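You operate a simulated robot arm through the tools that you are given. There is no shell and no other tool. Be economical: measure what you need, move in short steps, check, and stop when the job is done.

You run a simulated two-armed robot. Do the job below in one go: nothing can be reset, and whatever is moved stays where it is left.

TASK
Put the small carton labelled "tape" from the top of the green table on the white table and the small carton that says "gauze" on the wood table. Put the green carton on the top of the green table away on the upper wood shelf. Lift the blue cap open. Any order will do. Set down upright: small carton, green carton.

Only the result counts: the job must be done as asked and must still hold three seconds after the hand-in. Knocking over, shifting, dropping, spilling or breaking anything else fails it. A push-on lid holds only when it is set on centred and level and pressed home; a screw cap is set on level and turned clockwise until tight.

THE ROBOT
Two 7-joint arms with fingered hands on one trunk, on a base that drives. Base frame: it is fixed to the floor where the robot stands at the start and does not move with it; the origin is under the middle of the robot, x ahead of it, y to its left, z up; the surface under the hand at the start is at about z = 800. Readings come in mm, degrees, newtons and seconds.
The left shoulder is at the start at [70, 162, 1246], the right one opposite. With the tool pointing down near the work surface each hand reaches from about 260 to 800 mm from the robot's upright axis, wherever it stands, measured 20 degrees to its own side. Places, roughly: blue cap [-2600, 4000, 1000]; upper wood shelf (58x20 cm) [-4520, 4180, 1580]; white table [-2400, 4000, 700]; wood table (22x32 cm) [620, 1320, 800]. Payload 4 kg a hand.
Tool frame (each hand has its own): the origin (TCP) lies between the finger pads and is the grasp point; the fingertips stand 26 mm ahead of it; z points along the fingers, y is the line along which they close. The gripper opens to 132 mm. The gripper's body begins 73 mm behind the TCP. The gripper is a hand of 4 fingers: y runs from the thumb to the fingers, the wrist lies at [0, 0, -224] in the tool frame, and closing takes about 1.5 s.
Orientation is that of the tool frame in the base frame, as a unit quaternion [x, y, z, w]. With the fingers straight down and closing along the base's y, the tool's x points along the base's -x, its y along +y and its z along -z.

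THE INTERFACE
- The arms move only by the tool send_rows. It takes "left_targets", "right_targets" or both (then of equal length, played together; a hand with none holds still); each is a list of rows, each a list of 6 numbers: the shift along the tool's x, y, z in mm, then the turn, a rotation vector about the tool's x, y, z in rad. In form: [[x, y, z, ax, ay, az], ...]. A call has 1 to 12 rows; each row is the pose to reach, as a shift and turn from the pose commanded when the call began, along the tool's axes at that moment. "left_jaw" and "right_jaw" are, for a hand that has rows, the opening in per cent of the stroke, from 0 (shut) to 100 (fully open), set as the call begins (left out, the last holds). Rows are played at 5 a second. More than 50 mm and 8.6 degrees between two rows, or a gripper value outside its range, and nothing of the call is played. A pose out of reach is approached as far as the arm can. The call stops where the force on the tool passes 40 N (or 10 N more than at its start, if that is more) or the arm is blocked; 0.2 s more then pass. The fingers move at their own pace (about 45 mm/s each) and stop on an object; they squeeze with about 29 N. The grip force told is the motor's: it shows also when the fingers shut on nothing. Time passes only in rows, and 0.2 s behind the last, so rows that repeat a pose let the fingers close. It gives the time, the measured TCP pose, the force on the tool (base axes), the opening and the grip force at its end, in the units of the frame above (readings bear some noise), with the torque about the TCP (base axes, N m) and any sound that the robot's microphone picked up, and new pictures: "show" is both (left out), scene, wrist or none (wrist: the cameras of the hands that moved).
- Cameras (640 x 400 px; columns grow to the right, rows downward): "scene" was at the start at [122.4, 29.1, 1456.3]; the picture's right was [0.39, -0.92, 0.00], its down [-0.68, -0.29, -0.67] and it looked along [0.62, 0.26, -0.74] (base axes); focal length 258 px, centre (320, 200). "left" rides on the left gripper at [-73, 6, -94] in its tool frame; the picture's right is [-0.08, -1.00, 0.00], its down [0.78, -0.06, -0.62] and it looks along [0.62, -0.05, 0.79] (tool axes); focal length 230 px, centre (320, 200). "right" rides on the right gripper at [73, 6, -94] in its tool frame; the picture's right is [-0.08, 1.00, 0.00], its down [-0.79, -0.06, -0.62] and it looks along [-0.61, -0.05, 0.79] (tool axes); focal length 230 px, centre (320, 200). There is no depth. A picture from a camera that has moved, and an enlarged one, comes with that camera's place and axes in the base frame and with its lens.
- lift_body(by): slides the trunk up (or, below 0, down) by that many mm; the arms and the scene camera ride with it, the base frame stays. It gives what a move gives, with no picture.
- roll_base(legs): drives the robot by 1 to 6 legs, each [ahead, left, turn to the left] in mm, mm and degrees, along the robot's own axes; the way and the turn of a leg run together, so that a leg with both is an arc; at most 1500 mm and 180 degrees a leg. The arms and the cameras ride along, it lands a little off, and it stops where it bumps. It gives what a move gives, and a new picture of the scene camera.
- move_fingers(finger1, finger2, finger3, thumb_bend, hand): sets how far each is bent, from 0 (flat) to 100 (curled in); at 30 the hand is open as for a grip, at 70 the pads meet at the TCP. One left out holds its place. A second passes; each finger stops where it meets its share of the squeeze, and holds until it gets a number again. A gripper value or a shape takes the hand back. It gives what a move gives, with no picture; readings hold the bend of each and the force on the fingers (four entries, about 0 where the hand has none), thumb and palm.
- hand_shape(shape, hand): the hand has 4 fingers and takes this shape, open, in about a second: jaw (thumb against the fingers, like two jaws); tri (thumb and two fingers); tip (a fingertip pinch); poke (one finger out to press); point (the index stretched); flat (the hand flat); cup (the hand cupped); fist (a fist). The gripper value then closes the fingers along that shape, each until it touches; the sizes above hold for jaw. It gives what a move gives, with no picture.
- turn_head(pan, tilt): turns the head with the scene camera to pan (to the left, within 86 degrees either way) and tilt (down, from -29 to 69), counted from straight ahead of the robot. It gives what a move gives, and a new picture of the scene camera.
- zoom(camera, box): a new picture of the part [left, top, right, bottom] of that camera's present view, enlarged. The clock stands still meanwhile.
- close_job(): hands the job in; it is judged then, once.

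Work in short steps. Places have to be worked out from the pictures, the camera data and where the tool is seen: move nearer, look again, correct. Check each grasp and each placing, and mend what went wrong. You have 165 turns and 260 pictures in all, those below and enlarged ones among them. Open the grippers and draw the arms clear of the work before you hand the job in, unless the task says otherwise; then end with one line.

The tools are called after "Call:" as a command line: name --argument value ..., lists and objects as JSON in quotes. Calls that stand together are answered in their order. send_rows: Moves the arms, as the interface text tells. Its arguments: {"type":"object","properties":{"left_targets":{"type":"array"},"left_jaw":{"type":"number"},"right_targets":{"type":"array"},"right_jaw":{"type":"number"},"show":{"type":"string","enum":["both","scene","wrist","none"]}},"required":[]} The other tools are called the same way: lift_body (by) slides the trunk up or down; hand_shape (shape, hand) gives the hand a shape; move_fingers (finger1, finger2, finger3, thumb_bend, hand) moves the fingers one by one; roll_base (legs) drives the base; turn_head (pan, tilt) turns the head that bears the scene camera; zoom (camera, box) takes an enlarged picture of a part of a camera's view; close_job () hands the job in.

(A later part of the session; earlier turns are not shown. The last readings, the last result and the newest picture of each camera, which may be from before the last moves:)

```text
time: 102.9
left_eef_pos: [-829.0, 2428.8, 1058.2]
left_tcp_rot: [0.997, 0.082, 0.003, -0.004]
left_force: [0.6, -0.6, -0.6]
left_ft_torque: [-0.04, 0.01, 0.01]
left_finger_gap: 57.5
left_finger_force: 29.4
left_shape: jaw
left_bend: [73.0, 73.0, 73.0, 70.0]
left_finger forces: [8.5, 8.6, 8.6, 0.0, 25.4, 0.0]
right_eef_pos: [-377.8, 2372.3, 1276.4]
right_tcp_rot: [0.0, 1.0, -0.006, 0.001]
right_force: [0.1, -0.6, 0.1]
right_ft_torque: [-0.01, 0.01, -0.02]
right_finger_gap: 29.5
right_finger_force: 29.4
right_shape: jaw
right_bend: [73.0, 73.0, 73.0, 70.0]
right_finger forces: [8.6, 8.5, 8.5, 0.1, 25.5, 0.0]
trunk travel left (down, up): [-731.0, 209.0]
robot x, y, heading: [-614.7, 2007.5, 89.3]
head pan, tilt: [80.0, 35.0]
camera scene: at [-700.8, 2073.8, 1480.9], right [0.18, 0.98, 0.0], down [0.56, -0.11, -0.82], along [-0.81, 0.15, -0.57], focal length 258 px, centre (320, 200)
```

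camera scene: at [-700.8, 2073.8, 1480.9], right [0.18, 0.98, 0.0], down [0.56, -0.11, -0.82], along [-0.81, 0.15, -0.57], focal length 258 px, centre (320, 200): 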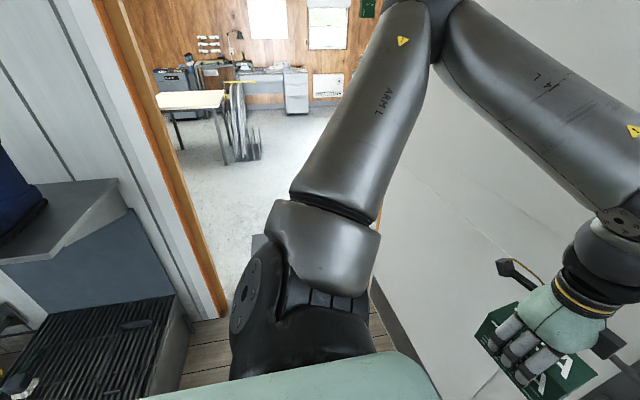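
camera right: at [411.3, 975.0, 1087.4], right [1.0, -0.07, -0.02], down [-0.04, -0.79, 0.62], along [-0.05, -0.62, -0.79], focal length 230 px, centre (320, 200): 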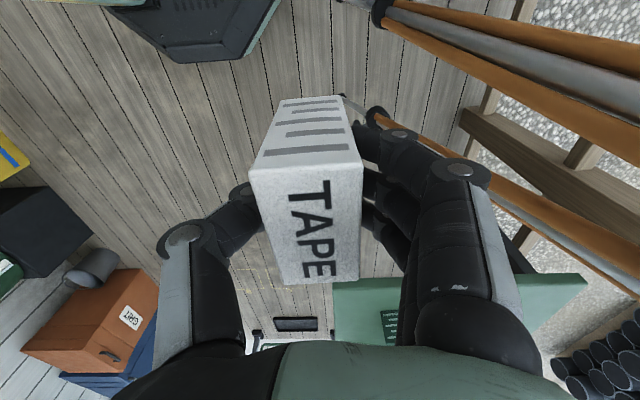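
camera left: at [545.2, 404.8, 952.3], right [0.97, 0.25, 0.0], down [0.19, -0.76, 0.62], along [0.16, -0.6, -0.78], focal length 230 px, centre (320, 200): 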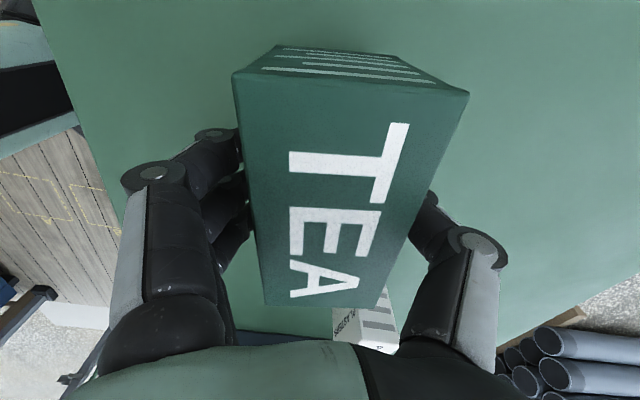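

The opening spans y≈1640–2608 and my extents are about 1730–2520, so I pass sideways to the left.

Call:
roll_base --legs '[[5, 1000, 0.7], [0, 950, 0]]'

Call:
turn_head --pan 0 --tilt 20

```text
time: 112.6
left_eef_pos: [-2778.6, 2435.9, 1059.2]
left_tcp_rot: [0.996, 0.088, 0.004, -0.001]
left_force: [0.5, 0.0, -1.7]
left_ft_torque: [-0.01, 0.0, 0.01]
left_finger_gap: 57.7
left_finger_force: 29.0
left_shape: jaw
left_bend: [73.0, 73.0, 73.0, 70.0]
left_finger forces: [8.4, 8.6, 8.6, 0.0, 25.5, 0.0]
right_eef_pos: [-2325.5, 2386.4, 1276.8]
right_tcp_rot: [-0.007, 1.0, -0.006, -0.001]
right_force: [0.3, -0.1, 0.1]
right_ft_torque: [0.0, 0.0, 0.01]
right_finger_gap: 29.5
right_finger_force: 29.0
right_shape: jaw
right_bend: [73.0, 73.0, 73.0, 70.0]
right_finger forces: [8.5, 8.5, 8.5, 0.0, 25.4, 0.1]
trunk travel left (down, up): [-731.0, 209.0]
robot x, y, heading: [-2558.9, 2018.5, 90.3]
head pan, tilt: [80.0, 35.0]
camera scene: at [-2644.7, 2082.8, 1480.9], right [0.17, 0.99, 0.0], down [0.56, -0.1, -0.82], along [-0.81, 0.14, -0.57], focal length 258 px, centre (320, 200)
```

scene: 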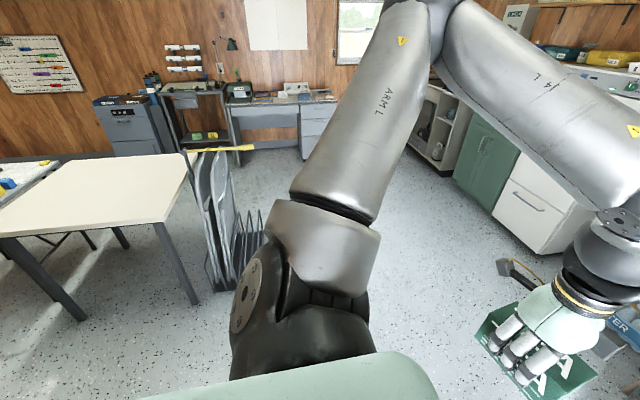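

```text
time: 114.1
left_eef_pos: [-2779.8, 2435.5, 1060.4]
left_tcp_rot: [0.996, 0.089, 0.003, -0.003]
left_force: [0.4, 0.6, -1.7]
left_ft_torque: [-0.01, 0.0, -0.03]
left_finger_gap: 57.5
left_finger_force: 28.7
left_shape: jaw
left_bend: [73.0, 73.0, 73.0, 70.0]
left_finger forces: [8.4, 8.6, 8.6, 0.0, 25.5, 0.1]
right_eef_pos: [-2326.5, 2385.4, 1276.2]
right_tcp_rot: [-0.008, 1.0, -0.007, 0.0]
right_force: [-0.1, 0.0, -1.4]
right_ft_torque: [-0.01, 0.0, -0.04]
right_finger_gap: 29.7
right_finger_force: 29.0
right_shape: jaw
right_bend: [73.0, 73.0, 73.0, 70.0]
right_finger forces: [8.7, 8.5, 8.5, 0.0, 25.5, 0.0]
trunk travel left (down, up): [-731.0, 209.0]
robot x, y, heading: [-2558.3, 2022.3, 90.2]
head pan, tilt: [0.0, 20.0]
camera scene: at [-2559.7, 2160.6, 1504.7], right [1.0, 0.01, 0.0], down [0.0, -0.34, -0.94], along [-0.01, 0.94, -0.34], focal length 258 px, centre (320, 200)
```

scene: 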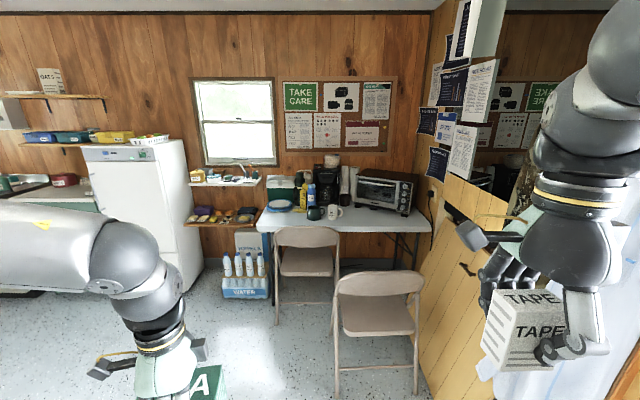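

The white table, with oven, bottle and mugs, is ahead with two folding chairs in front of it. I zoom in.

Call:
zoom --camera "scene" --box '[180, 140, 460, 315]'

Call:
zoom --camera "scene" --box '[0, 50, 200, 175]'

```text
2.29 times, centred on (320, 228) of scene
camera zoom: at [-2559.7, 2160.6, 1504.7], right [1.0, 0.01, 0.0], down [0.0, -0.34, -0.94], along [-0.01, 0.94, -0.34], focal length 589 px, centre (320, 137)
```

zoom: 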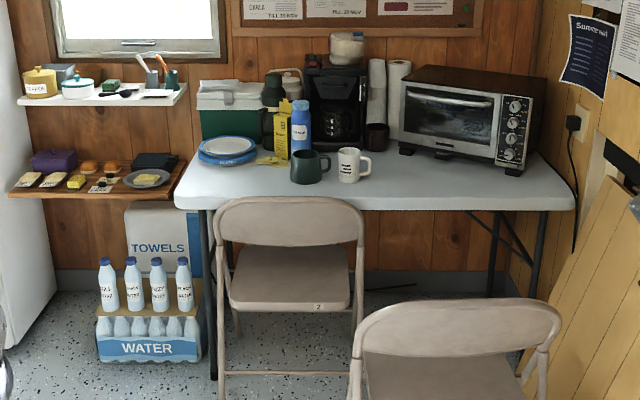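

```text
3.20 times, centred on (100, 112) of scene
camera zoom: at [-2559.7, 2160.6, 1504.7], right [1.0, 0.01, 0.0], down [0.0, -0.34, -0.94], along [-0.01, 0.94, -0.34], focal length 824 px, centre (1024, 480)
```

zoom: 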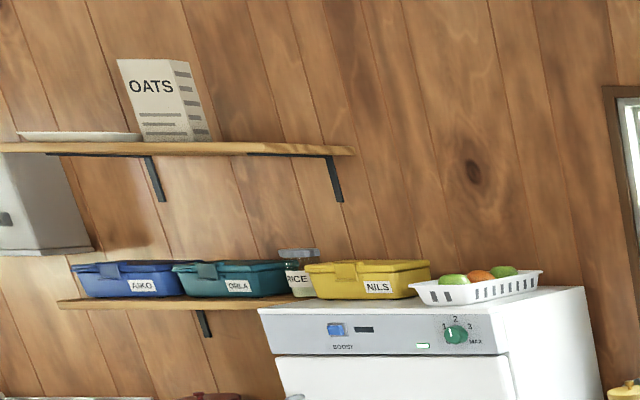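

The blue cap must be the blue bottle at about (-2620, 4000). Two chairs block the front, but the table's left end is open. I drive to (-3230, 3000), still facing +y, for a closer look.

Call:
roll_base --legs '[[0, 672, 0], [950, 0, 0]]'

Call:
turn_head --pan -25 --tilt 32

```text
time: 122.4
left_eef_pos: [-3447.0, 3373.9, 1059.3]
left_tcp_rot: [0.997, 0.081, 0.003, -0.003]
left_force: [0.5, -0.1, -1.2]
left_ft_torque: [0.01, 0.0, 0.0]
left_finger_gap: 57.2
left_finger_force: 29.1
left_shape: jaw
left_bend: [73.0, 73.0, 73.0, 70.0]
left_finger forces: [8.3, 8.6, 8.6, 0.1, 25.5, 0.0]
right_eef_pos: [-2994.8, 3319.1, 1277.6]
right_tcp_rot: [-0.002, 1.0, -0.007, 0.001]
right_force: [1.0, -0.1, -0.3]
right_ft_torque: [0.02, -0.02, 0.03]
right_finger_gap: 29.4
right_finger_force: 29.2
right_shape: jaw
right_bend: [73.0, 73.0, 73.0, 70.0]
right_finger forces: [8.6, 8.6, 8.6, 0.0, 25.4, 0.0]
trunk travel left (down, up): [-731.0, 209.0]
robot x, y, heading: [-3228.8, 2956.1, 89.6]
head pan, tilt: [0.0, 20.0]
camera scene: at [-3229.8, 3096.8, 1504.8], right [1.0, -0.01, 0.0], down [0.0, -0.34, -0.94], along [0.01, 0.94, -0.34], focal length 258 px, centre (320, 200)
```

scene: 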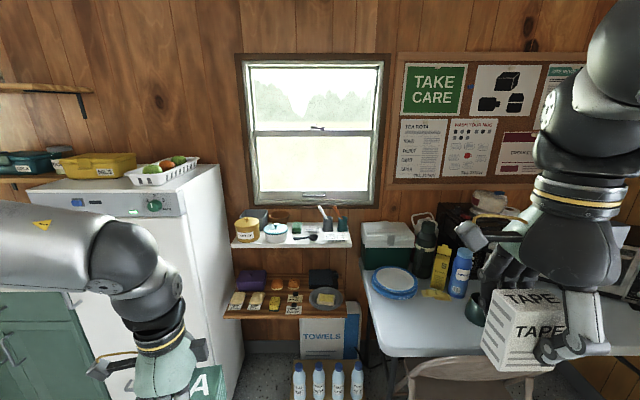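

```text
time: 123.2
left_eef_pos: [-3447.1, 3374.4, 1059.8]
left_tcp_rot: [0.997, 0.081, 0.004, -0.002]
left_force: [0.1, -0.4, -0.9]
left_ft_torque: [-0.03, -0.01, 0.0]
left_finger_gap: 57.5
left_finger_force: 28.6
left_shape: jaw
left_bend: [73.0, 73.0, 73.0, 70.0]
left_finger forces: [8.5, 8.6, 8.6, 0.1, 25.6, 0.0]
right_eef_pos: [-2994.2, 3320.2, 1277.4]
right_tcp_rot: [-0.002, 1.0, -0.006, 0.001]
right_force: [0.1, 0.3, -0.7]
right_ft_torque: [-0.02, 0.01, 0.02]
right_finger_gap: 29.8
right_finger_force: 29.4
right_shape: jaw
right_bend: [73.0, 73.0, 73.0, 70.0]
right_finger forces: [8.6, 8.5, 8.4, 0.0, 25.5, 0.1]
trunk travel left (down, up): [-731.0, 209.0]
robot x, y, heading: [-3232.9, 2954.5, 89.3]
head pan, tilt: [-25.0, 32.0]
camera scene: at [-3192.1, 3085.3, 1485.6], right [0.9, -0.43, 0.0], down [-0.23, -0.48, -0.85], along [0.36, 0.77, -0.53], focal length 258 px, centre (320, 200)
```

scene: 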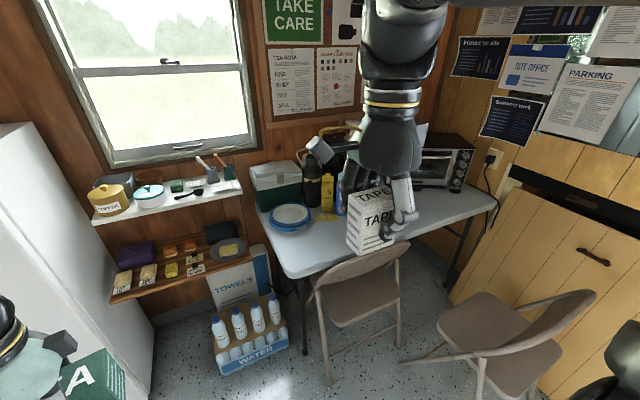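

The table's left edge is at x≈-2985, chair 1's back is at y≈3620 for x -2950 to -2570, and the water pack is at y>3880. I raise the left hand 80 mm and then drive in closer.

Call:
send_rows --left_targets '[[0, 0, -40, 0, 0, 0], [0, 0, -80, 0, 0, 0], [0, 0, -80, 0, 0, 0]]' --show "none"

Call:
roll_base --legs '[[480, 0, 0], [0, 0, -30]]'

Call:
turn_head --pan 10 --tilt 45

```text
time: 124.0
left_eef_pos: [-3447.2, 3376.0, 1138.6]
left_tcp_rot: [0.997, 0.083, 0.003, -0.002]
left_force: [-0.5, -0.1, -2.0]
left_ft_torque: [-0.01, -0.01, -0.02]
left_finger_gap: 57.5
left_finger_force: 29.1
left_shape: jaw
left_bend: [73.0, 73.0, 73.0, 70.0]
left_finger forces: [8.4, 8.6, 8.6, 0.0, 25.5, 0.0]
right_eef_pos: [-2993.4, 3319.7, 1276.1]
right_tcp_rot: [-0.002, 1.0, -0.007, 0.001]
right_force: [-0.7, 0.1, -1.1]
right_ft_torque: [-0.01, 0.0, -0.02]
right_finger_gap: 29.8
right_finger_force: 28.9
right_shape: jaw
right_bend: [73.0, 73.0, 73.0, 70.0]
right_finger forces: [8.6, 8.5, 8.5, 0.0, 25.5, 0.0]
trunk travel left (down, up): [-731.0, 209.0]
robot x, y, heading: [-3230.8, 2958.5, 89.4]
head pan, tilt: [-25.0, 32.0]
```

```text
time: 128.4
left_eef_pos: [-3205.4, 3908.0, 1138.7]
left_tcp_rot: [0.984, -0.178, 0.004, -0.001]
left_force: [-0.3, -0.4, -1.6]
left_ft_torque: [-0.01, 0.01, 0.01]
left_finger_gap: 57.3
left_finger_force: 29.3
left_shape: jaw
left_bend: [73.0, 73.0, 73.0, 70.0]
left_finger forces: [8.4, 8.5, 8.6, 0.0, 25.4, 0.0]
right_eef_pos: [-2840.9, 3633.2, 1277.8]
right_tcp_rot: [0.258, 0.966, -0.006, -0.001]
right_force: [-0.1, -0.4, -0.6]
right_ft_torque: [-0.01, 0.0, 0.0]
right_finger_gap: 29.5
right_finger_force: 29.0
right_shape: jaw
right_bend: [73.0, 73.0, 73.0, 70.0]
right_finger forces: [8.6, 8.3, 8.5, 0.1, 25.5, 0.0]
trunk travel left (down, up): [-731.0, 209.0]
robot x, y, heading: [-3228.5, 3434.9, 59.6]
head pan, tilt: [-25.0, 32.0]
camera scene: at [-3128.3, 3529.5, 1485.5], right [0.57, -0.82, 0.0], down [-0.44, -0.3, -0.85], along [0.7, 0.48, -0.53], focal length 258 px, centre (320, 200)
```

scene: 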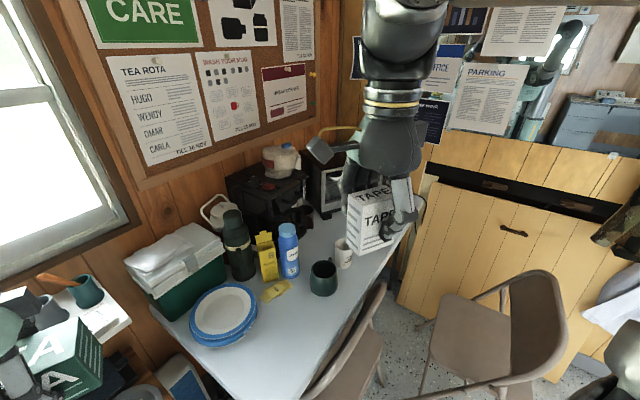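

```text
time: 129.4
left_eef_pos: [-3205.6, 3907.5, 1139.7]
left_tcp_rot: [0.984, -0.178, 0.003, -0.001]
left_force: [0.3, -0.4, -1.8]
left_ft_torque: [-0.05, -0.02, -0.01]
left_finger_gap: 57.2
left_finger_force: 29.2
left_shape: jaw
left_bend: [73.0, 73.0, 73.0, 70.0]
left_finger forces: [8.4, 8.5, 8.5, 0.0, 25.4, 0.1]
right_eef_pos: [-2841.3, 3634.0, 1276.9]
right_tcp_rot: [0.257, 0.966, -0.006, -0.001]
right_force: [-1.3, 0.9, -0.1]
right_ft_torque: [0.0, 0.02, 0.01]
right_finger_gap: 29.2
right_finger_force: 28.8
right_shape: jaw
right_bend: [73.0, 73.0, 73.0, 70.0]
right_finger forces: [8.6, 8.5, 8.5, 0.0, 25.5, 0.0]
trunk travel left (down, up): [-731.0, 209.0]
robot x, y, heading: [-3227.8, 3435.7, 59.4]
head pan, tilt: [10.0, 45.0]
camera scene: at [-3173.5, 3554.6, 1466.1], right [0.94, -0.35, 0.0], down [-0.25, -0.66, -0.71], along [0.25, 0.66, -0.71], focal length 258 px, centre (320, 200)
```

scene: 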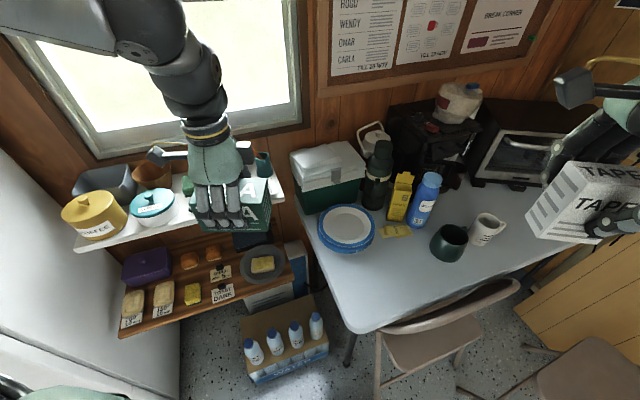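

The table's front-left area is free, so I place the tape carton at about (-2830, 3840). I move the right hand over there and down to z≈900.

Call:
send_rows --right_targets '[[9, 18, 38, 0, 0, 0], [19, 37, 75, 0, 0, 0], [28, 55, 113, 0, 0, 0], [37, 74, 151, 0, 0, 0], [46, 92, 188, 0, 0, 0], [56, 110, 226, 0, 0, 0], [65, 129, 264, 0, 0, 0], [74, 147, 302, 0, 0, 0], [84, 166, 339, 0, 0, 0], [93, 184, 377, 0, 0, 0], [93, 184, 377, 0, 0, 0]]' --show "both"

```text
time: 131.8
left_eef_pos: [-3204.9, 3906.7, 1139.1]
left_tcp_rot: [0.984, -0.178, 0.005, -0.002]
left_force: [0.7, -0.1, -1.3]
left_ft_torque: [0.0, -0.08, 0.0]
left_finger_gap: 57.4
left_finger_force: 29.4
left_shape: jaw
left_bend: [73.0, 73.0, 73.0, 70.0]
left_finger forces: [8.3, 8.6, 8.5, 0.0, 25.5, 0.2]
right_eef_pos: [-2832.3, 3833.1, 898.0]
right_tcp_rot: [0.257, 0.966, -0.006, -0.001]
right_force: [0.0, -0.3, -0.6]
right_ft_torque: [-0.01, -0.03, 0.01]
right_finger_gap: 29.1
right_finger_force: 29.1
right_shape: jaw
right_bend: [73.0, 73.0, 73.0, 70.0]
right_finger forces: [8.6, 8.4, 8.5, 0.0, 25.5, 0.0]
trunk travel left (down, up): [-731.0, 209.0]
robot x, y, heading: [-3226.6, 3434.7, 59.5]
head pan, tilt: [10.0, 45.0]
camera scene: at [-3173.7, 3553.7, 1466.2], right [0.94, -0.35, 0.0], down [-0.25, -0.66, -0.71], along [0.25, 0.66, -0.71], focal length 258 px, centre (320, 200)
camera right: at [-2892.1, 3874.8, 992.7], right [0.56, 0.83, -0.01], down [0.65, -0.44, 0.62], along [0.51, -0.36, -0.79], focal length 230 px, centre (320, 200)
```

scene: 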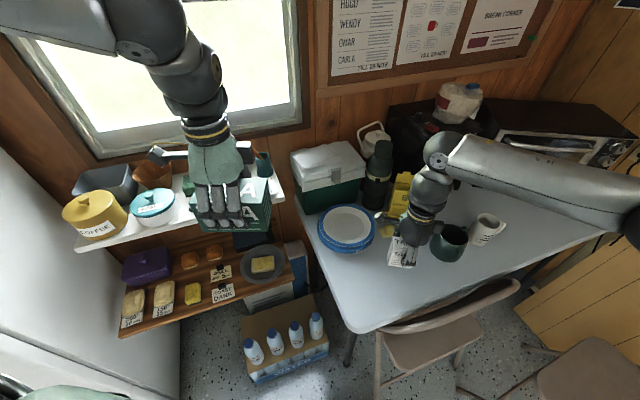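
right: 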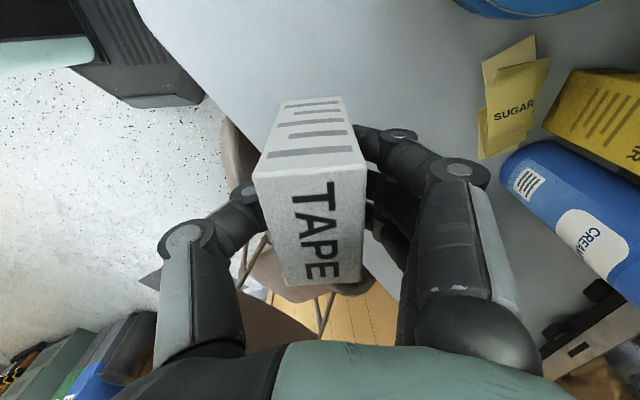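

The front edge is at y≈3724, so the carton at y≈3833 is well on the table. I descend to just above the surface.

Call:
send_rows --right_targets '[[0, 0, 40, 0, 0, 0], [0, 0, 80, 0, 0, 0], [0, 0, 115, 0, 0, 0], [0, 0, 138, 0, 0, 0], [0, 0, 138, 0, 0, 0]]' --show "wrist"

```text
time: 132.7
left_eef_pos: [-3205.6, 3905.1, 1140.3]
left_tcp_rot: [0.984, -0.179, 0.005, -0.002]
left_force: [0.3, 0.7, -1.4]
left_ft_torque: [-0.02, 0.0, 0.01]
left_finger_gap: 57.3
left_finger_force: 29.1
left_shape: jaw
left_bend: [73.0, 73.0, 73.0, 70.0]
left_finger forces: [8.5, 8.4, 8.5, 0.0, 25.3, 0.0]
right_eef_pos: [-2832.0, 3835.5, 785.6]
right_tcp_rot: [0.257, 0.966, -0.002, -0.001]
right_force: [-2.2, -6.1, 18.3]
right_ft_torque: [-0.06, 0.0, 0.01]
right_finger_gap: 32.4
right_finger_force: 28.9
right_shape: jaw
right_bend: [74.0, 74.0, 74.0, 71.0]
right_finger forces: [9.0, 8.8, 8.9, 0.0, 32.3, 0.0]
trunk travel left (down, up): [-731.0, 209.0]
robot x, y, heading: [-3229.7, 3441.5, 59.4]
head pan, tilt: [10.0, 45.0]
stopped in row 4 (right hand): the force on the tool passed its limit at 48 N (the readings are from after the stop); the commanded pose is now the measured one
camera right: at [-2891.8, 3875.4, 879.5], right [0.56, 0.83, -0.01], down [0.65, -0.44, 0.62], along [0.51, -0.35, -0.79], focal length 230 px, centre (320, 200)
```

right: 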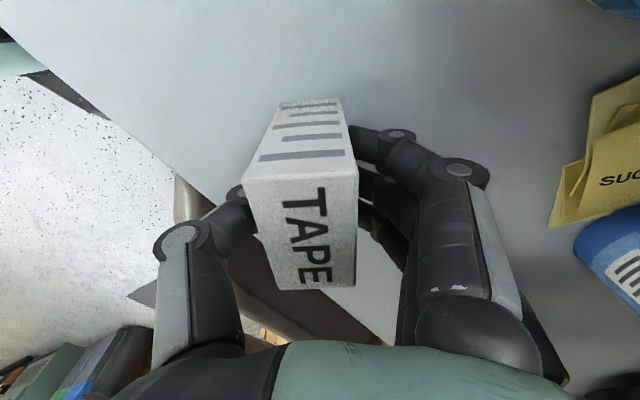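

Contact came at TCP z=785.6, so the table top is at about 737 and the carton is down. I release and rise.

Call:
send_rows --right_targets '[[0, 0, -2, 0, 0, 0], [0, 0, -2, 0, 0, 0], [0, 0, -2, 0, 0, 0], [0, 0, -2, 0, 0, 0], [0, 0, -2, 0, 0, 0], [0, 0, -2, 0, 0, 0], [0, 0, -35, 0, 0, 0], [0, 0, -75, 0, 0, 0], [0, 0, -115, 0, 0, 0], [0, 0, -155, 0, 0, 0], [0, 0, -195, 0, 0, 0], [0, 0, -235, 0, 0, 0]]' --right_jaw 75 --show "both"

```text
time: 135.3
left_eef_pos: [-3205.8, 3907.2, 1139.0]
left_tcp_rot: [0.984, -0.179, 0.004, -0.002]
left_force: [0.5, 0.3, -0.1]
left_ft_torque: [0.01, 0.0, 0.0]
left_finger_gap: 57.2
left_finger_force: 29.3
left_shape: jaw
left_bend: [73.0, 73.0, 73.0, 70.0]
left_finger forces: [8.4, 8.5, 8.5, 0.0, 25.4, 0.1]
right_eef_pos: [-2830.5, 3836.5, 1018.9]
right_tcp_rot: [0.257, 0.966, -0.004, -0.001]
right_force: [-0.6, 0.2, -0.5]
right_ft_torque: [0.0, 0.0, -0.01]
right_finger_gap: 99.0
right_finger_force: 0.0
right_shape: jaw
right_bend: [64.0, 64.0, 64.0, 60.0]
right_finger forces: [0.1, 0.0, 0.0, 0.0, 0.0, 0.0]
trunk travel left (down, up): [-731.0, 209.0]
robot x, y, heading: [-3229.9, 3435.7, 59.5]
head pan, tilt: [10.0, 45.0]
camera scene: at [-3174.4, 3553.9, 1466.1], right [0.94, -0.35, 0.0], down [-0.25, -0.66, -0.71], along [0.25, 0.66, -0.71], focal length 258 px, centre (320, 200)
camera right: at [-2890.2, 3877.7, 1112.9], right [0.56, 0.83, -0.01], down [0.65, -0.44, 0.62], along [0.51, -0.35, -0.79], focal length 230 px, centre (320, 200)
```

scene: 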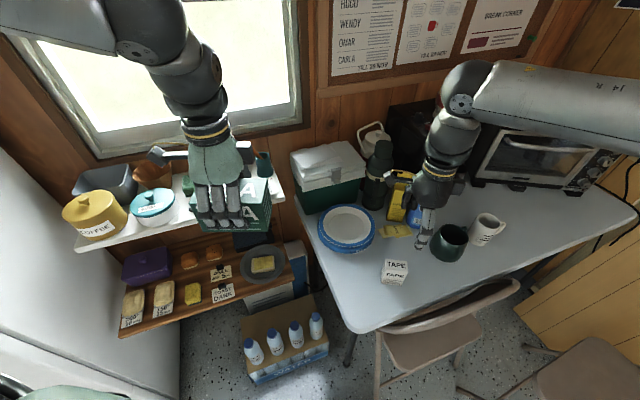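
right: 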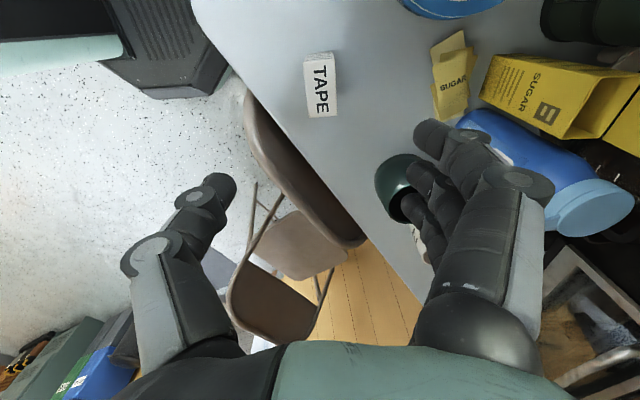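

The tape carton stands on the white table. Now I zoom on the blue bottle's cap.

Call:
zoom --camera "right" --box '[440, 80, 640, 250]'

Call:
zoom --camera "scene" --box '[360, 140, 480, 260]'

```text
2.35 times, centred on (540, 165) of right
camera zoom: at [-2890.2, 3877.7, 1112.9], right [0.56, 0.83, -0.01], down [0.65, -0.44, 0.62], along [0.51, -0.35, -0.79], focal length 541 px, centre (-198, 282)
```

zoom: 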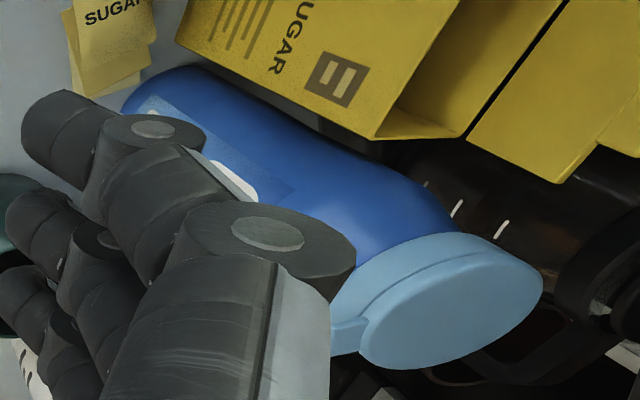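

```text
3.33 times, centred on (420, 200) of scene
camera zoom: at [-3174.4, 3553.9, 1466.1], right [0.94, -0.35, 0.0], down [-0.25, -0.66, -0.71], along [0.25, 0.66, -0.71], focal length 859 px, centre (-13, 200)
```

zoom: 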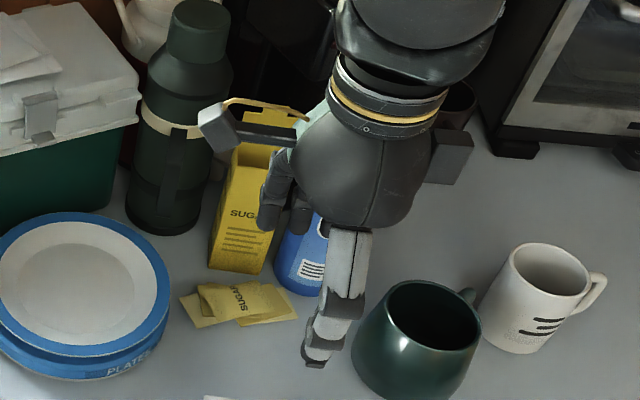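

The cap is a light-blue flip-top with a small front lip. I move the right hand back and up to see it well from the head.

Call:
send_rows --right_targets '[[-25, -30, -25, 0, 0, 0], [-50, -60, -50, 0, 0, 0], [-75, -90, -75, 0, 0, 0], [-95, -120, -100, 0, 0, 0], [-95, -150, -130, 0, 0, 0], [-95, -150, -130, 0, 0, 0]]' --show "none"

Call:
turn_head --pan -20 --tilt 38

Call:
zoom --camera "scene" --box '[220, 130, 380, 230]'

```text
time: 136.7
left_eef_pos: [-3203.3, 3909.2, 1138.3]
left_tcp_rot: [0.984, -0.179, 0.003, -0.001]
left_force: [0.7, 0.1, -1.4]
left_ft_torque: [-0.04, 0.0, 0.02]
left_finger_gap: 57.4
left_finger_force: 29.2
left_shape: jaw
left_bend: [73.0, 73.0, 73.0, 70.0]
left_finger forces: [8.4, 8.5, 8.4, 0.1, 25.4, 0.0]
right_eef_pos: [-2821.2, 3660.5, 1149.5]
right_tcp_rot: [0.257, 0.966, -0.005, -0.002]
right_force: [0.3, 0.1, -1.1]
right_ft_torque: [-0.02, 0.02, -0.01]
right_finger_gap: 98.7
right_finger_force: 0.1
right_shape: jaw
right_bend: [64.0, 64.0, 64.0, 60.0]
right_finger forces: [0.1, 0.1, 0.0, 0.0, 0.1, 0.0]
trunk travel left (down, up): [-731.0, 209.0]
robot x, y, heading: [-3222.7, 3434.3, 59.7]
head pan, tilt: [10.0, 45.0]
```

```text
time: 137.6
left_eef_pos: [-3203.3, 3907.8, 1138.8]
left_tcp_rot: [0.984, -0.179, 0.003, -0.002]
left_force: [-0.2, -0.4, -0.4]
left_ft_torque: [-0.02, 0.03, -0.01]
left_finger_gap: 57.2
left_finger_force: 28.8
left_shape: jaw
left_bend: [73.0, 73.0, 73.0, 70.0]
left_finger forces: [8.3, 8.5, 8.5, 0.0, 25.4, 0.0]
right_eef_pos: [-2820.4, 3660.3, 1150.4]
right_tcp_rot: [0.257, 0.966, -0.004, -0.001]
right_force: [-0.5, -0.5, 1.1]
right_ft_torque: [0.03, -0.02, 0.03]
right_finger_gap: 98.7
right_finger_force: 0.0
right_shape: jaw
right_bend: [64.0, 64.0, 64.0, 60.0]
right_finger forces: [0.1, 0.0, 0.0, 0.1, 0.0, 0.1]
trunk travel left (down, up): [-731.0, 209.0]
robot x, y, heading: [-3225.9, 3438.6, 59.7]
head pan, tilt: [-20.0, 38.0]
camera scene: at [-3135.6, 3533.1, 1476.3], right [0.64, -0.77, 0.0], down [-0.47, -0.39, -0.79], along [0.61, 0.5, -0.62], focal length 258 px, centre (320, 200)
```

scene: 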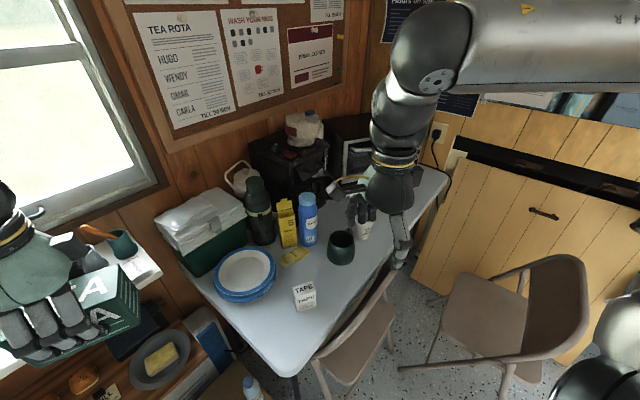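

```text
4.00 times, centred on (300, 180) of scene
camera zoom: at [-3135.6, 3533.1, 1476.3], right [0.64, -0.77, 0.0], down [-0.47, -0.39, -0.79], along [0.61, 0.5, -0.62], focal length 1030 px, centre (400, 280)
```

zoom: 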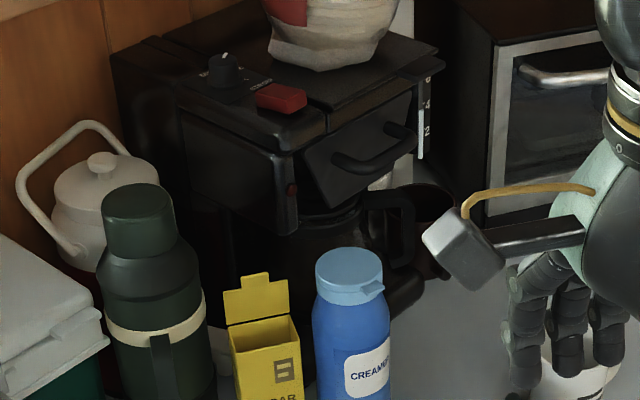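

The flip-lid's lip points towards -y, and the cap top is near (-2640, 4000, 955). I pitch the right hand to horizontal, pointing forward, while staying high.

Call:
send_rows --right_targets '[[0, 12, 0, -0.131, 0, 0], [0, 25, 0, -0.262, 0, 0], [0, 37, 0, -0.393, 0, 0], [0, 50, 0, -0.524, 0, 0], [0, 62, 0, -0.655, 0, 0], [0, 75, 0, -0.785, 0, 0], [0, 87, 0, -0.916, 0, 0], [0, 100, 0, -1.047, 0, 0], [0, 112, 0, -1.178, 0, 0], [0, 125, 0, -1.309, 0, 0], [0, 137, 0, -1.44, 0, 0], [0, 150, 0, -1.571, 0, 0]]' --show "both"

```text
time: 140.2
left_eef_pos: [-3205.6, 3908.0, 1138.3]
left_tcp_rot: [0.984, -0.178, 0.005, -0.001]
left_force: [0.5, -1.7, -1.8]
left_ft_torque: [-0.02, -0.01, 0.03]
left_finger_gap: 57.3
left_finger_force: 29.4
left_shape: jaw
left_bend: [73.0, 73.0, 73.0, 70.0]
left_finger forces: [8.4, 8.5, 8.5, 0.0, 25.5, 0.1]
right_eef_pos: [-2748.9, 3798.2, 1162.4]
right_tcp_rot: [0.201, 0.683, 0.672, 0.202]
right_force: [-0.6, 0.1, -0.1]
right_ft_torque: [-0.01, 0.0, 0.0]
right_finger_gap: 98.9
right_finger_force: 0.0
right_shape: jaw
right_bend: [64.0, 64.0, 64.0, 60.0]
right_finger forces: [0.0, 0.0, 0.1, 0.0, 0.0, 0.0]
right hand out of reach, approached as far as the arm can: row 4, 5, 6, 7, 8, 9, 10, 11, 12
trunk travel left (down, up): [-731.0, 209.0]
robot x, y, heading: [-3225.9, 3432.9, 59.5]
head pan, tilt: [-20.0, 38.0]
camera scene: at [-3136.4, 3534.7, 1476.3], right [0.64, -0.77, 0.0], down [-0.47, -0.39, -0.79], along [0.61, 0.5, -0.62], focal length 258 px, centre (320, 200)
camera right: at [-2860.4, 3759.7, 1169.3], right [0.07, -0.02, 1.0], down [0.32, -0.95, -0.05], along [0.95, 0.32, -0.06], focal length 230 px, centre (320, 200)
```

scene: 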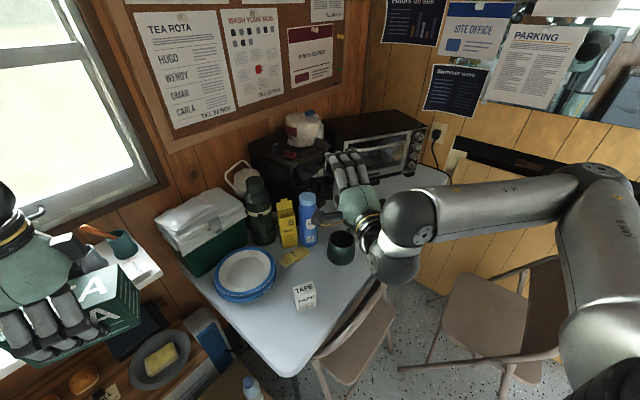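
right: 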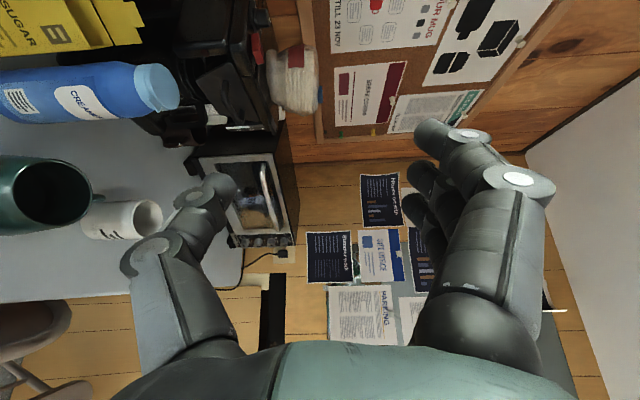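

Cap top now triangulates to about (-2640, 3996, 963). I set the right hand to "poke" and look at where the finger is.

Call:
hand_shape --hand "right" --shape "poke"

Call:
zoom --camera "right" --box '[0, 0, 640, 400]'

Call:
zoom --camera "scene" --box '[260, 120, 420, 280]'

```text
time: 141.1
left_eef_pos: [-3203.9, 3907.0, 1138.1]
left_tcp_rot: [0.984, -0.179, 0.004, -0.001]
left_force: [-0.2, 0.1, -2.0]
left_ft_torque: [0.05, -0.01, -0.01]
left_finger_gap: 57.5
left_finger_force: 29.0
left_shape: jaw
left_bend: [73.0, 73.0, 73.0, 70.0]
left_finger forces: [8.4, 8.5, 8.5, 0.0, 25.5, 0.0]
right_eef_pos: [-2748.1, 3798.4, 1161.6]
right_tcp_rot: [0.201, 0.685, 0.671, 0.203]
right_force: [-0.5, 0.7, 0.0]
right_ft_torque: [0.0, -0.01, -0.01]
right_finger_gap: 0.0
right_finger_force: 0.1
right_shape: poke
right_bend: [100.0, 100.0, 100.0, 46.0]
right_finger forces: [0.0, 0.0, 0.0, 0.0, 0.0, 0.0]
trunk travel left (down, up): [-731.0, 209.0]
robot x, y, heading: [-3225.4, 3437.6, 59.6]
head pan, tilt: [-20.0, 38.0]
```

```text
1.00 times, centred on (320, 200) of right (not enlarged: the box is as wide or as high as the picture)
camera zoom: at [-2859.3, 3758.6, 1169.0], right [0.07, -0.02, 1.0], down [0.32, -0.95, -0.04], along [0.95, 0.32, -0.06], focal length 230 px, centre (320, 200)
```

zoom: 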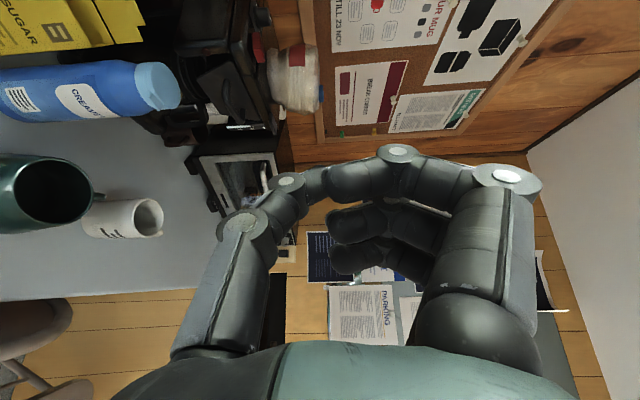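

```text
2.50 times, centred on (340, 200) of scene
camera zoom: at [-3135.1, 3533.3, 1476.3], right [0.64, -0.77, 0.0], down [-0.47, -0.39, -0.79], along [0.61, 0.5, -0.62], focal length 644 px, centre (270, 200)
```

zoom: 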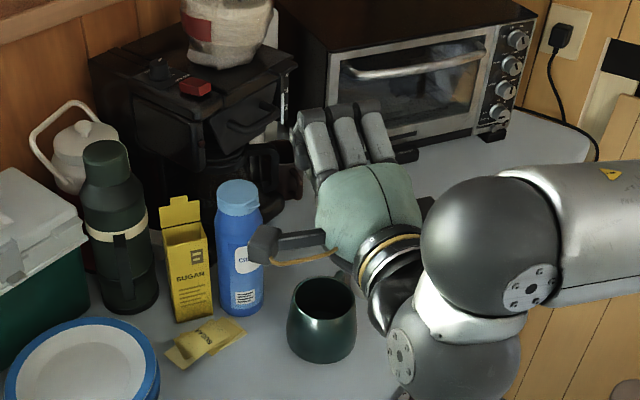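

"Poke" folds the fingers in this hand. I try "point".

Call:
hand_shape --hand "right" --shape "point"

Call:
zoom --camera "right" --box '[0, 0, 640, 400]'

Call:
zoom --camera "scene" --box '[260, 120, 420, 280]'

```text
time: 142.0
left_eef_pos: [-3204.2, 3907.0, 1139.2]
left_tcp_rot: [0.984, -0.179, 0.004, -0.001]
left_force: [-0.5, 0.8, -1.4]
left_ft_torque: [-0.01, 0.02, -0.01]
left_finger_gap: 57.3
left_finger_force: 28.3
left_shape: jaw
left_bend: [73.0, 73.0, 73.0, 70.0]
left_finger forces: [8.5, 8.4, 8.5, 0.0, 25.5, 0.1]
right_eef_pos: [-2747.3, 3796.3, 1161.0]
right_tcp_rot: [0.201, 0.685, 0.671, 0.202]
right_force: [-0.3, 0.3, -0.3]
right_ft_torque: [0.0, -0.01, -0.02]
right_finger_gap: 126.2
right_finger_force: 0.1
right_shape: point
right_bend: [28.0, 100.0, 100.0, 54.0]
right_finger forces: [0.0, 0.1, 0.0, 0.0, 0.0, 0.0]
trunk travel left (down, up): [-731.0, 209.0]
robot x, y, heading: [-3224.6, 3436.9, 59.2]
head pan, tilt: [-20.0, 38.0]
```

```text
1.00 times, centred on (320, 200) of right (not enlarged: the box is as wide or as high as the picture)
camera zoom: at [-2859.2, 3758.5, 1169.0], right [0.07, -0.02, 1.0], down [0.32, -0.95, -0.04], along [0.95, 0.32, -0.06], focal length 230 px, centre (320, 200)
```

zoom: 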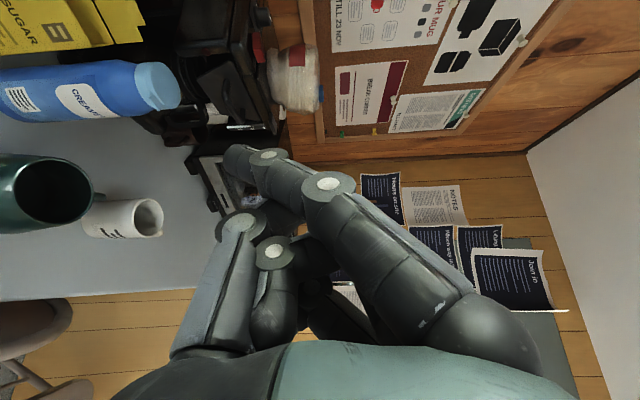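

```text
2.50 times, centred on (340, 200) of scene
camera zoom: at [-3135.1, 3533.2, 1476.3], right [0.64, -0.77, 0.0], down [-0.47, -0.39, -0.79], along [0.61, 0.5, -0.62], focal length 644 px, centre (270, 200)
```

zoom: 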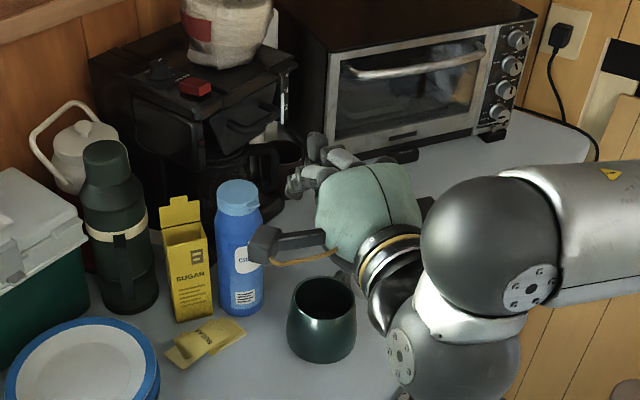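

"Point" is not handy either. I'll use the open jaw with only the thumb, the lower digit, lifting the lip from below. I reopen the jaw shape and zoom on the cap.

Call:
hand_shape --hand "right" --shape "jaw"

Call:
zoom --camera "right" --box '[110, 50, 206, 130]'

Call:
zoom --camera "scene" --box '[280, 180, 344, 260]'

```text
time: 142.9
left_eef_pos: [-3202.7, 3907.9, 1138.7]
left_tcp_rot: [0.984, -0.179, 0.003, -0.001]
left_force: [-0.5, 0.3, -1.2]
left_ft_torque: [-0.02, -0.02, 0.02]
left_finger_gap: 57.2
left_finger_force: 28.6
left_shape: jaw
left_bend: [73.0, 73.0, 73.0, 70.0]
left_finger forces: [8.4, 8.4, 8.5, 0.1, 25.5, 0.1]
right_eef_pos: [-2746.7, 3797.3, 1160.5]
right_tcp_rot: [0.202, 0.684, 0.671, 0.202]
right_force: [0.9, -0.1, -0.5]
right_ft_torque: [0.0, 0.03, 0.03]
right_finger_gap: 132.0
right_finger_force: 0.0
right_shape: jaw
right_bend: [30.0, 30.0, 30.0, 30.0]
right_finger forces: [0.0, 0.0, 0.0, 0.1, 0.0, 0.1]
trunk travel left (down, up): [-731.0, 209.0]
robot x, y, heading: [-3226.7, 3435.3, 59.6]
head pan, tilt: [-20.0, 38.0]
```

```text
5.00 times, centred on (158, 90) of right
camera zoom: at [-2859.3, 3758.6, 1169.0], right [0.07, -0.02, 1.0], down [0.32, -0.95, -0.04], along [0.95, 0.32, -0.06], focal length 1150 px, centre (1130, 750)
```

zoom: 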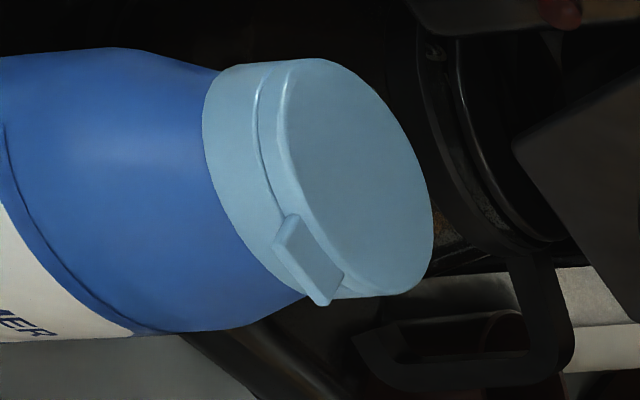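

```text
5.00 times, centred on (312, 220) of scene
camera zoom: at [-3135.2, 3533.3, 1476.3], right [0.64, -0.77, 0.0], down [-0.47, -0.39, -0.79], along [0.61, 0.5, -0.62], focal length 1288 px, centre (360, 100)
```

zoom: 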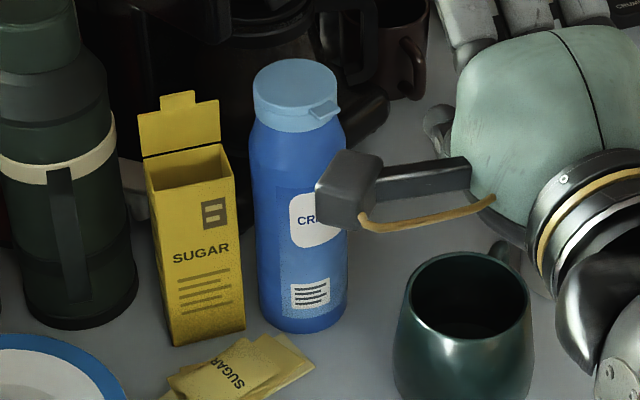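

The bottle is at (-2641, 3994), its top at z≈963, and the lip is at its front (-y), near z≈950. I lower the hand so the thumb tip sits about 45 mm short of the lip and just below it.

Call:
send_rows --right_targets '[[0, -30, 25, 0, 0, 0], [1, -60, 50, 0, 0, 0], [1, -90, 75, 0, 0, 0], [2, -120, 100, 0, 0, 0], [2, -149, 124, 0, 0, 0], [2, -149, 124, 0, 0, 0]]' --right_jaw 100 --show "both"

Call:
zoom --camera "scene" --box '[260, 160, 388, 260]'

```text
time: 144.3
left_eef_pos: [-3205.1, 3908.9, 1138.8]
left_tcp_rot: [0.984, -0.178, 0.004, -0.001]
left_force: [0.8, 0.3, -1.2]
left_ft_torque: [-0.03, -0.01, 0.0]
left_finger_gap: 57.4
left_finger_force: 28.6
left_shape: jaw
left_bend: [73.0, 73.0, 73.0, 70.0]
left_finger forces: [8.5, 8.6, 8.6, 0.0, 25.4, 0.1]
right_eef_pos: [-2785.9, 3847.1, 1093.5]
right_tcp_rot: [0.203, 0.686, 0.669, 0.204]
right_force: [-0.8, 0.2, -0.1]
right_ft_torque: [-0.01, 0.0, 0.02]
right_finger_gap: 131.6
right_finger_force: 0.1
right_shape: jaw
right_bend: [30.0, 30.0, 30.0, 30.0]
right_finger forces: [0.0, 0.0, 0.0, 0.0, 0.1, 0.0]
right hand out of reach, approached as far as the arm can: row 1, 2, 3, 4, 5, 6
trunk travel left (down, up): [-731.0, 209.0]
robot x, y, heading: [-3226.6, 3437.3, 59.5]
head pan, tilt: [-20.0, 38.0]
camera scene: at [-3135.1, 3533.6, 1476.3], right [0.64, -0.77, 0.0], down [-0.47, -0.39, -0.79], along [0.61, 0.5, -0.62], focal length 258 px, centre (320, 200)
camera right: at [-2898.0, 3809.8, 1100.9], right [0.07, -0.02, 1.0], down [0.31, -0.95, -0.04], along [0.95, 0.32, -0.06], focal length 230 px, centre (320, 200)
```

scene: 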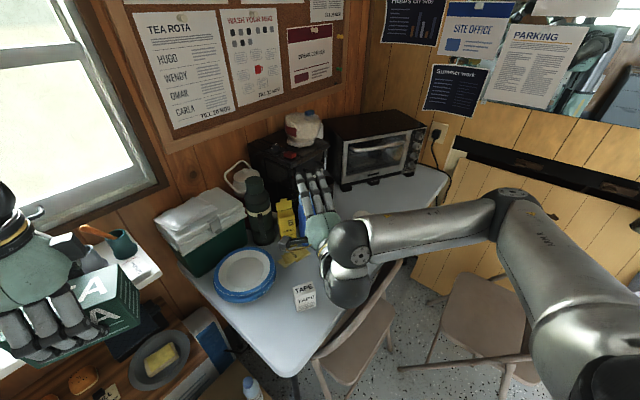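
right: 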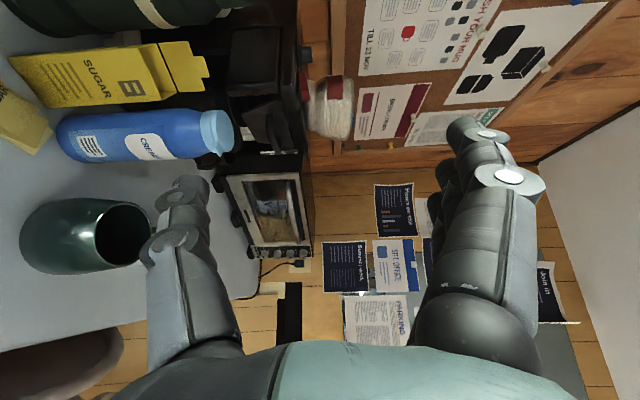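

```text
4.00 times, centred on (324, 210) of scene
camera zoom: at [-3135.1, 3533.6, 1476.3], right [0.64, -0.77, 0.0], down [-0.47, -0.39, -0.79], along [0.61, 0.5, -0.62], focal length 1030 px, centre (304, 160)
```

zoom: 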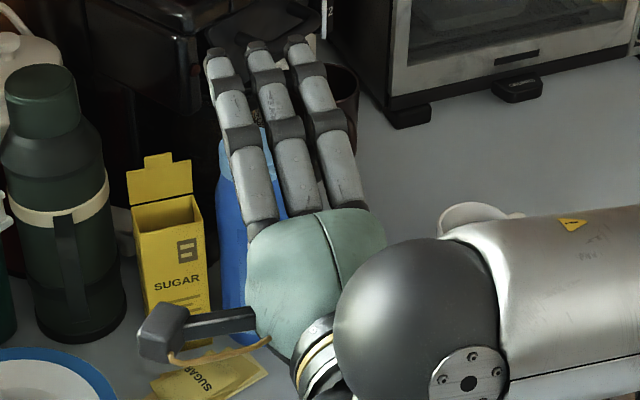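

This wrist direction is at its limit. The lip faces -y, so I yaw the tool left until it points along +y, which should also suit the forearm better.

Call:
send_rows --right_targets '[[0, 0, 0, 0, 0.12, 0], [0, 0, 0, 0, 0.24, 0], [0, 0, 0, 0, 0.36, 0], [0, 0, 0, 0, 0.48, 0], [0, 0, 0, 0, 0.58, 0], [0, 0, 0, 0, 0.58, 0]]' --show "none"

```text
time: 145.7
left_eef_pos: [-3203.2, 3906.6, 1139.5]
left_tcp_rot: [0.984, -0.179, 0.003, -0.002]
left_force: [0.3, -1.3, -0.9]
left_ft_torque: [-0.01, 0.03, 0.0]
left_finger_gap: 57.4
left_finger_force: 29.1
left_shape: jaw
left_bend: [73.0, 73.0, 73.0, 70.0]
left_finger forces: [8.4, 8.7, 8.6, 0.1, 25.5, 0.1]
right_eef_pos: [-2970.1, 3848.7, 1129.3]
right_tcp_rot: [0.028, 0.718, 0.694, 0.04]
right_force: [-0.1, -0.1, 1.3]
right_ft_torque: [0.0, -0.01, 0.01]
right_finger_gap: 132.0
right_finger_force: 0.1
right_shape: jaw
right_bend: [30.0, 30.0, 30.0, 30.0]
right_finger forces: [0.0, 0.1, 0.0, 0.1, 0.0, 0.1]
right hand out of reach, approached as far as the arm can: row 1, 2, 3, 4, 5, 6
trunk travel left (down, up): [-731.0, 209.0]
robot x, y, heading: [-3229.0, 3435.8, 59.4]
head pan, tilt: [-20.0, 38.0]
```

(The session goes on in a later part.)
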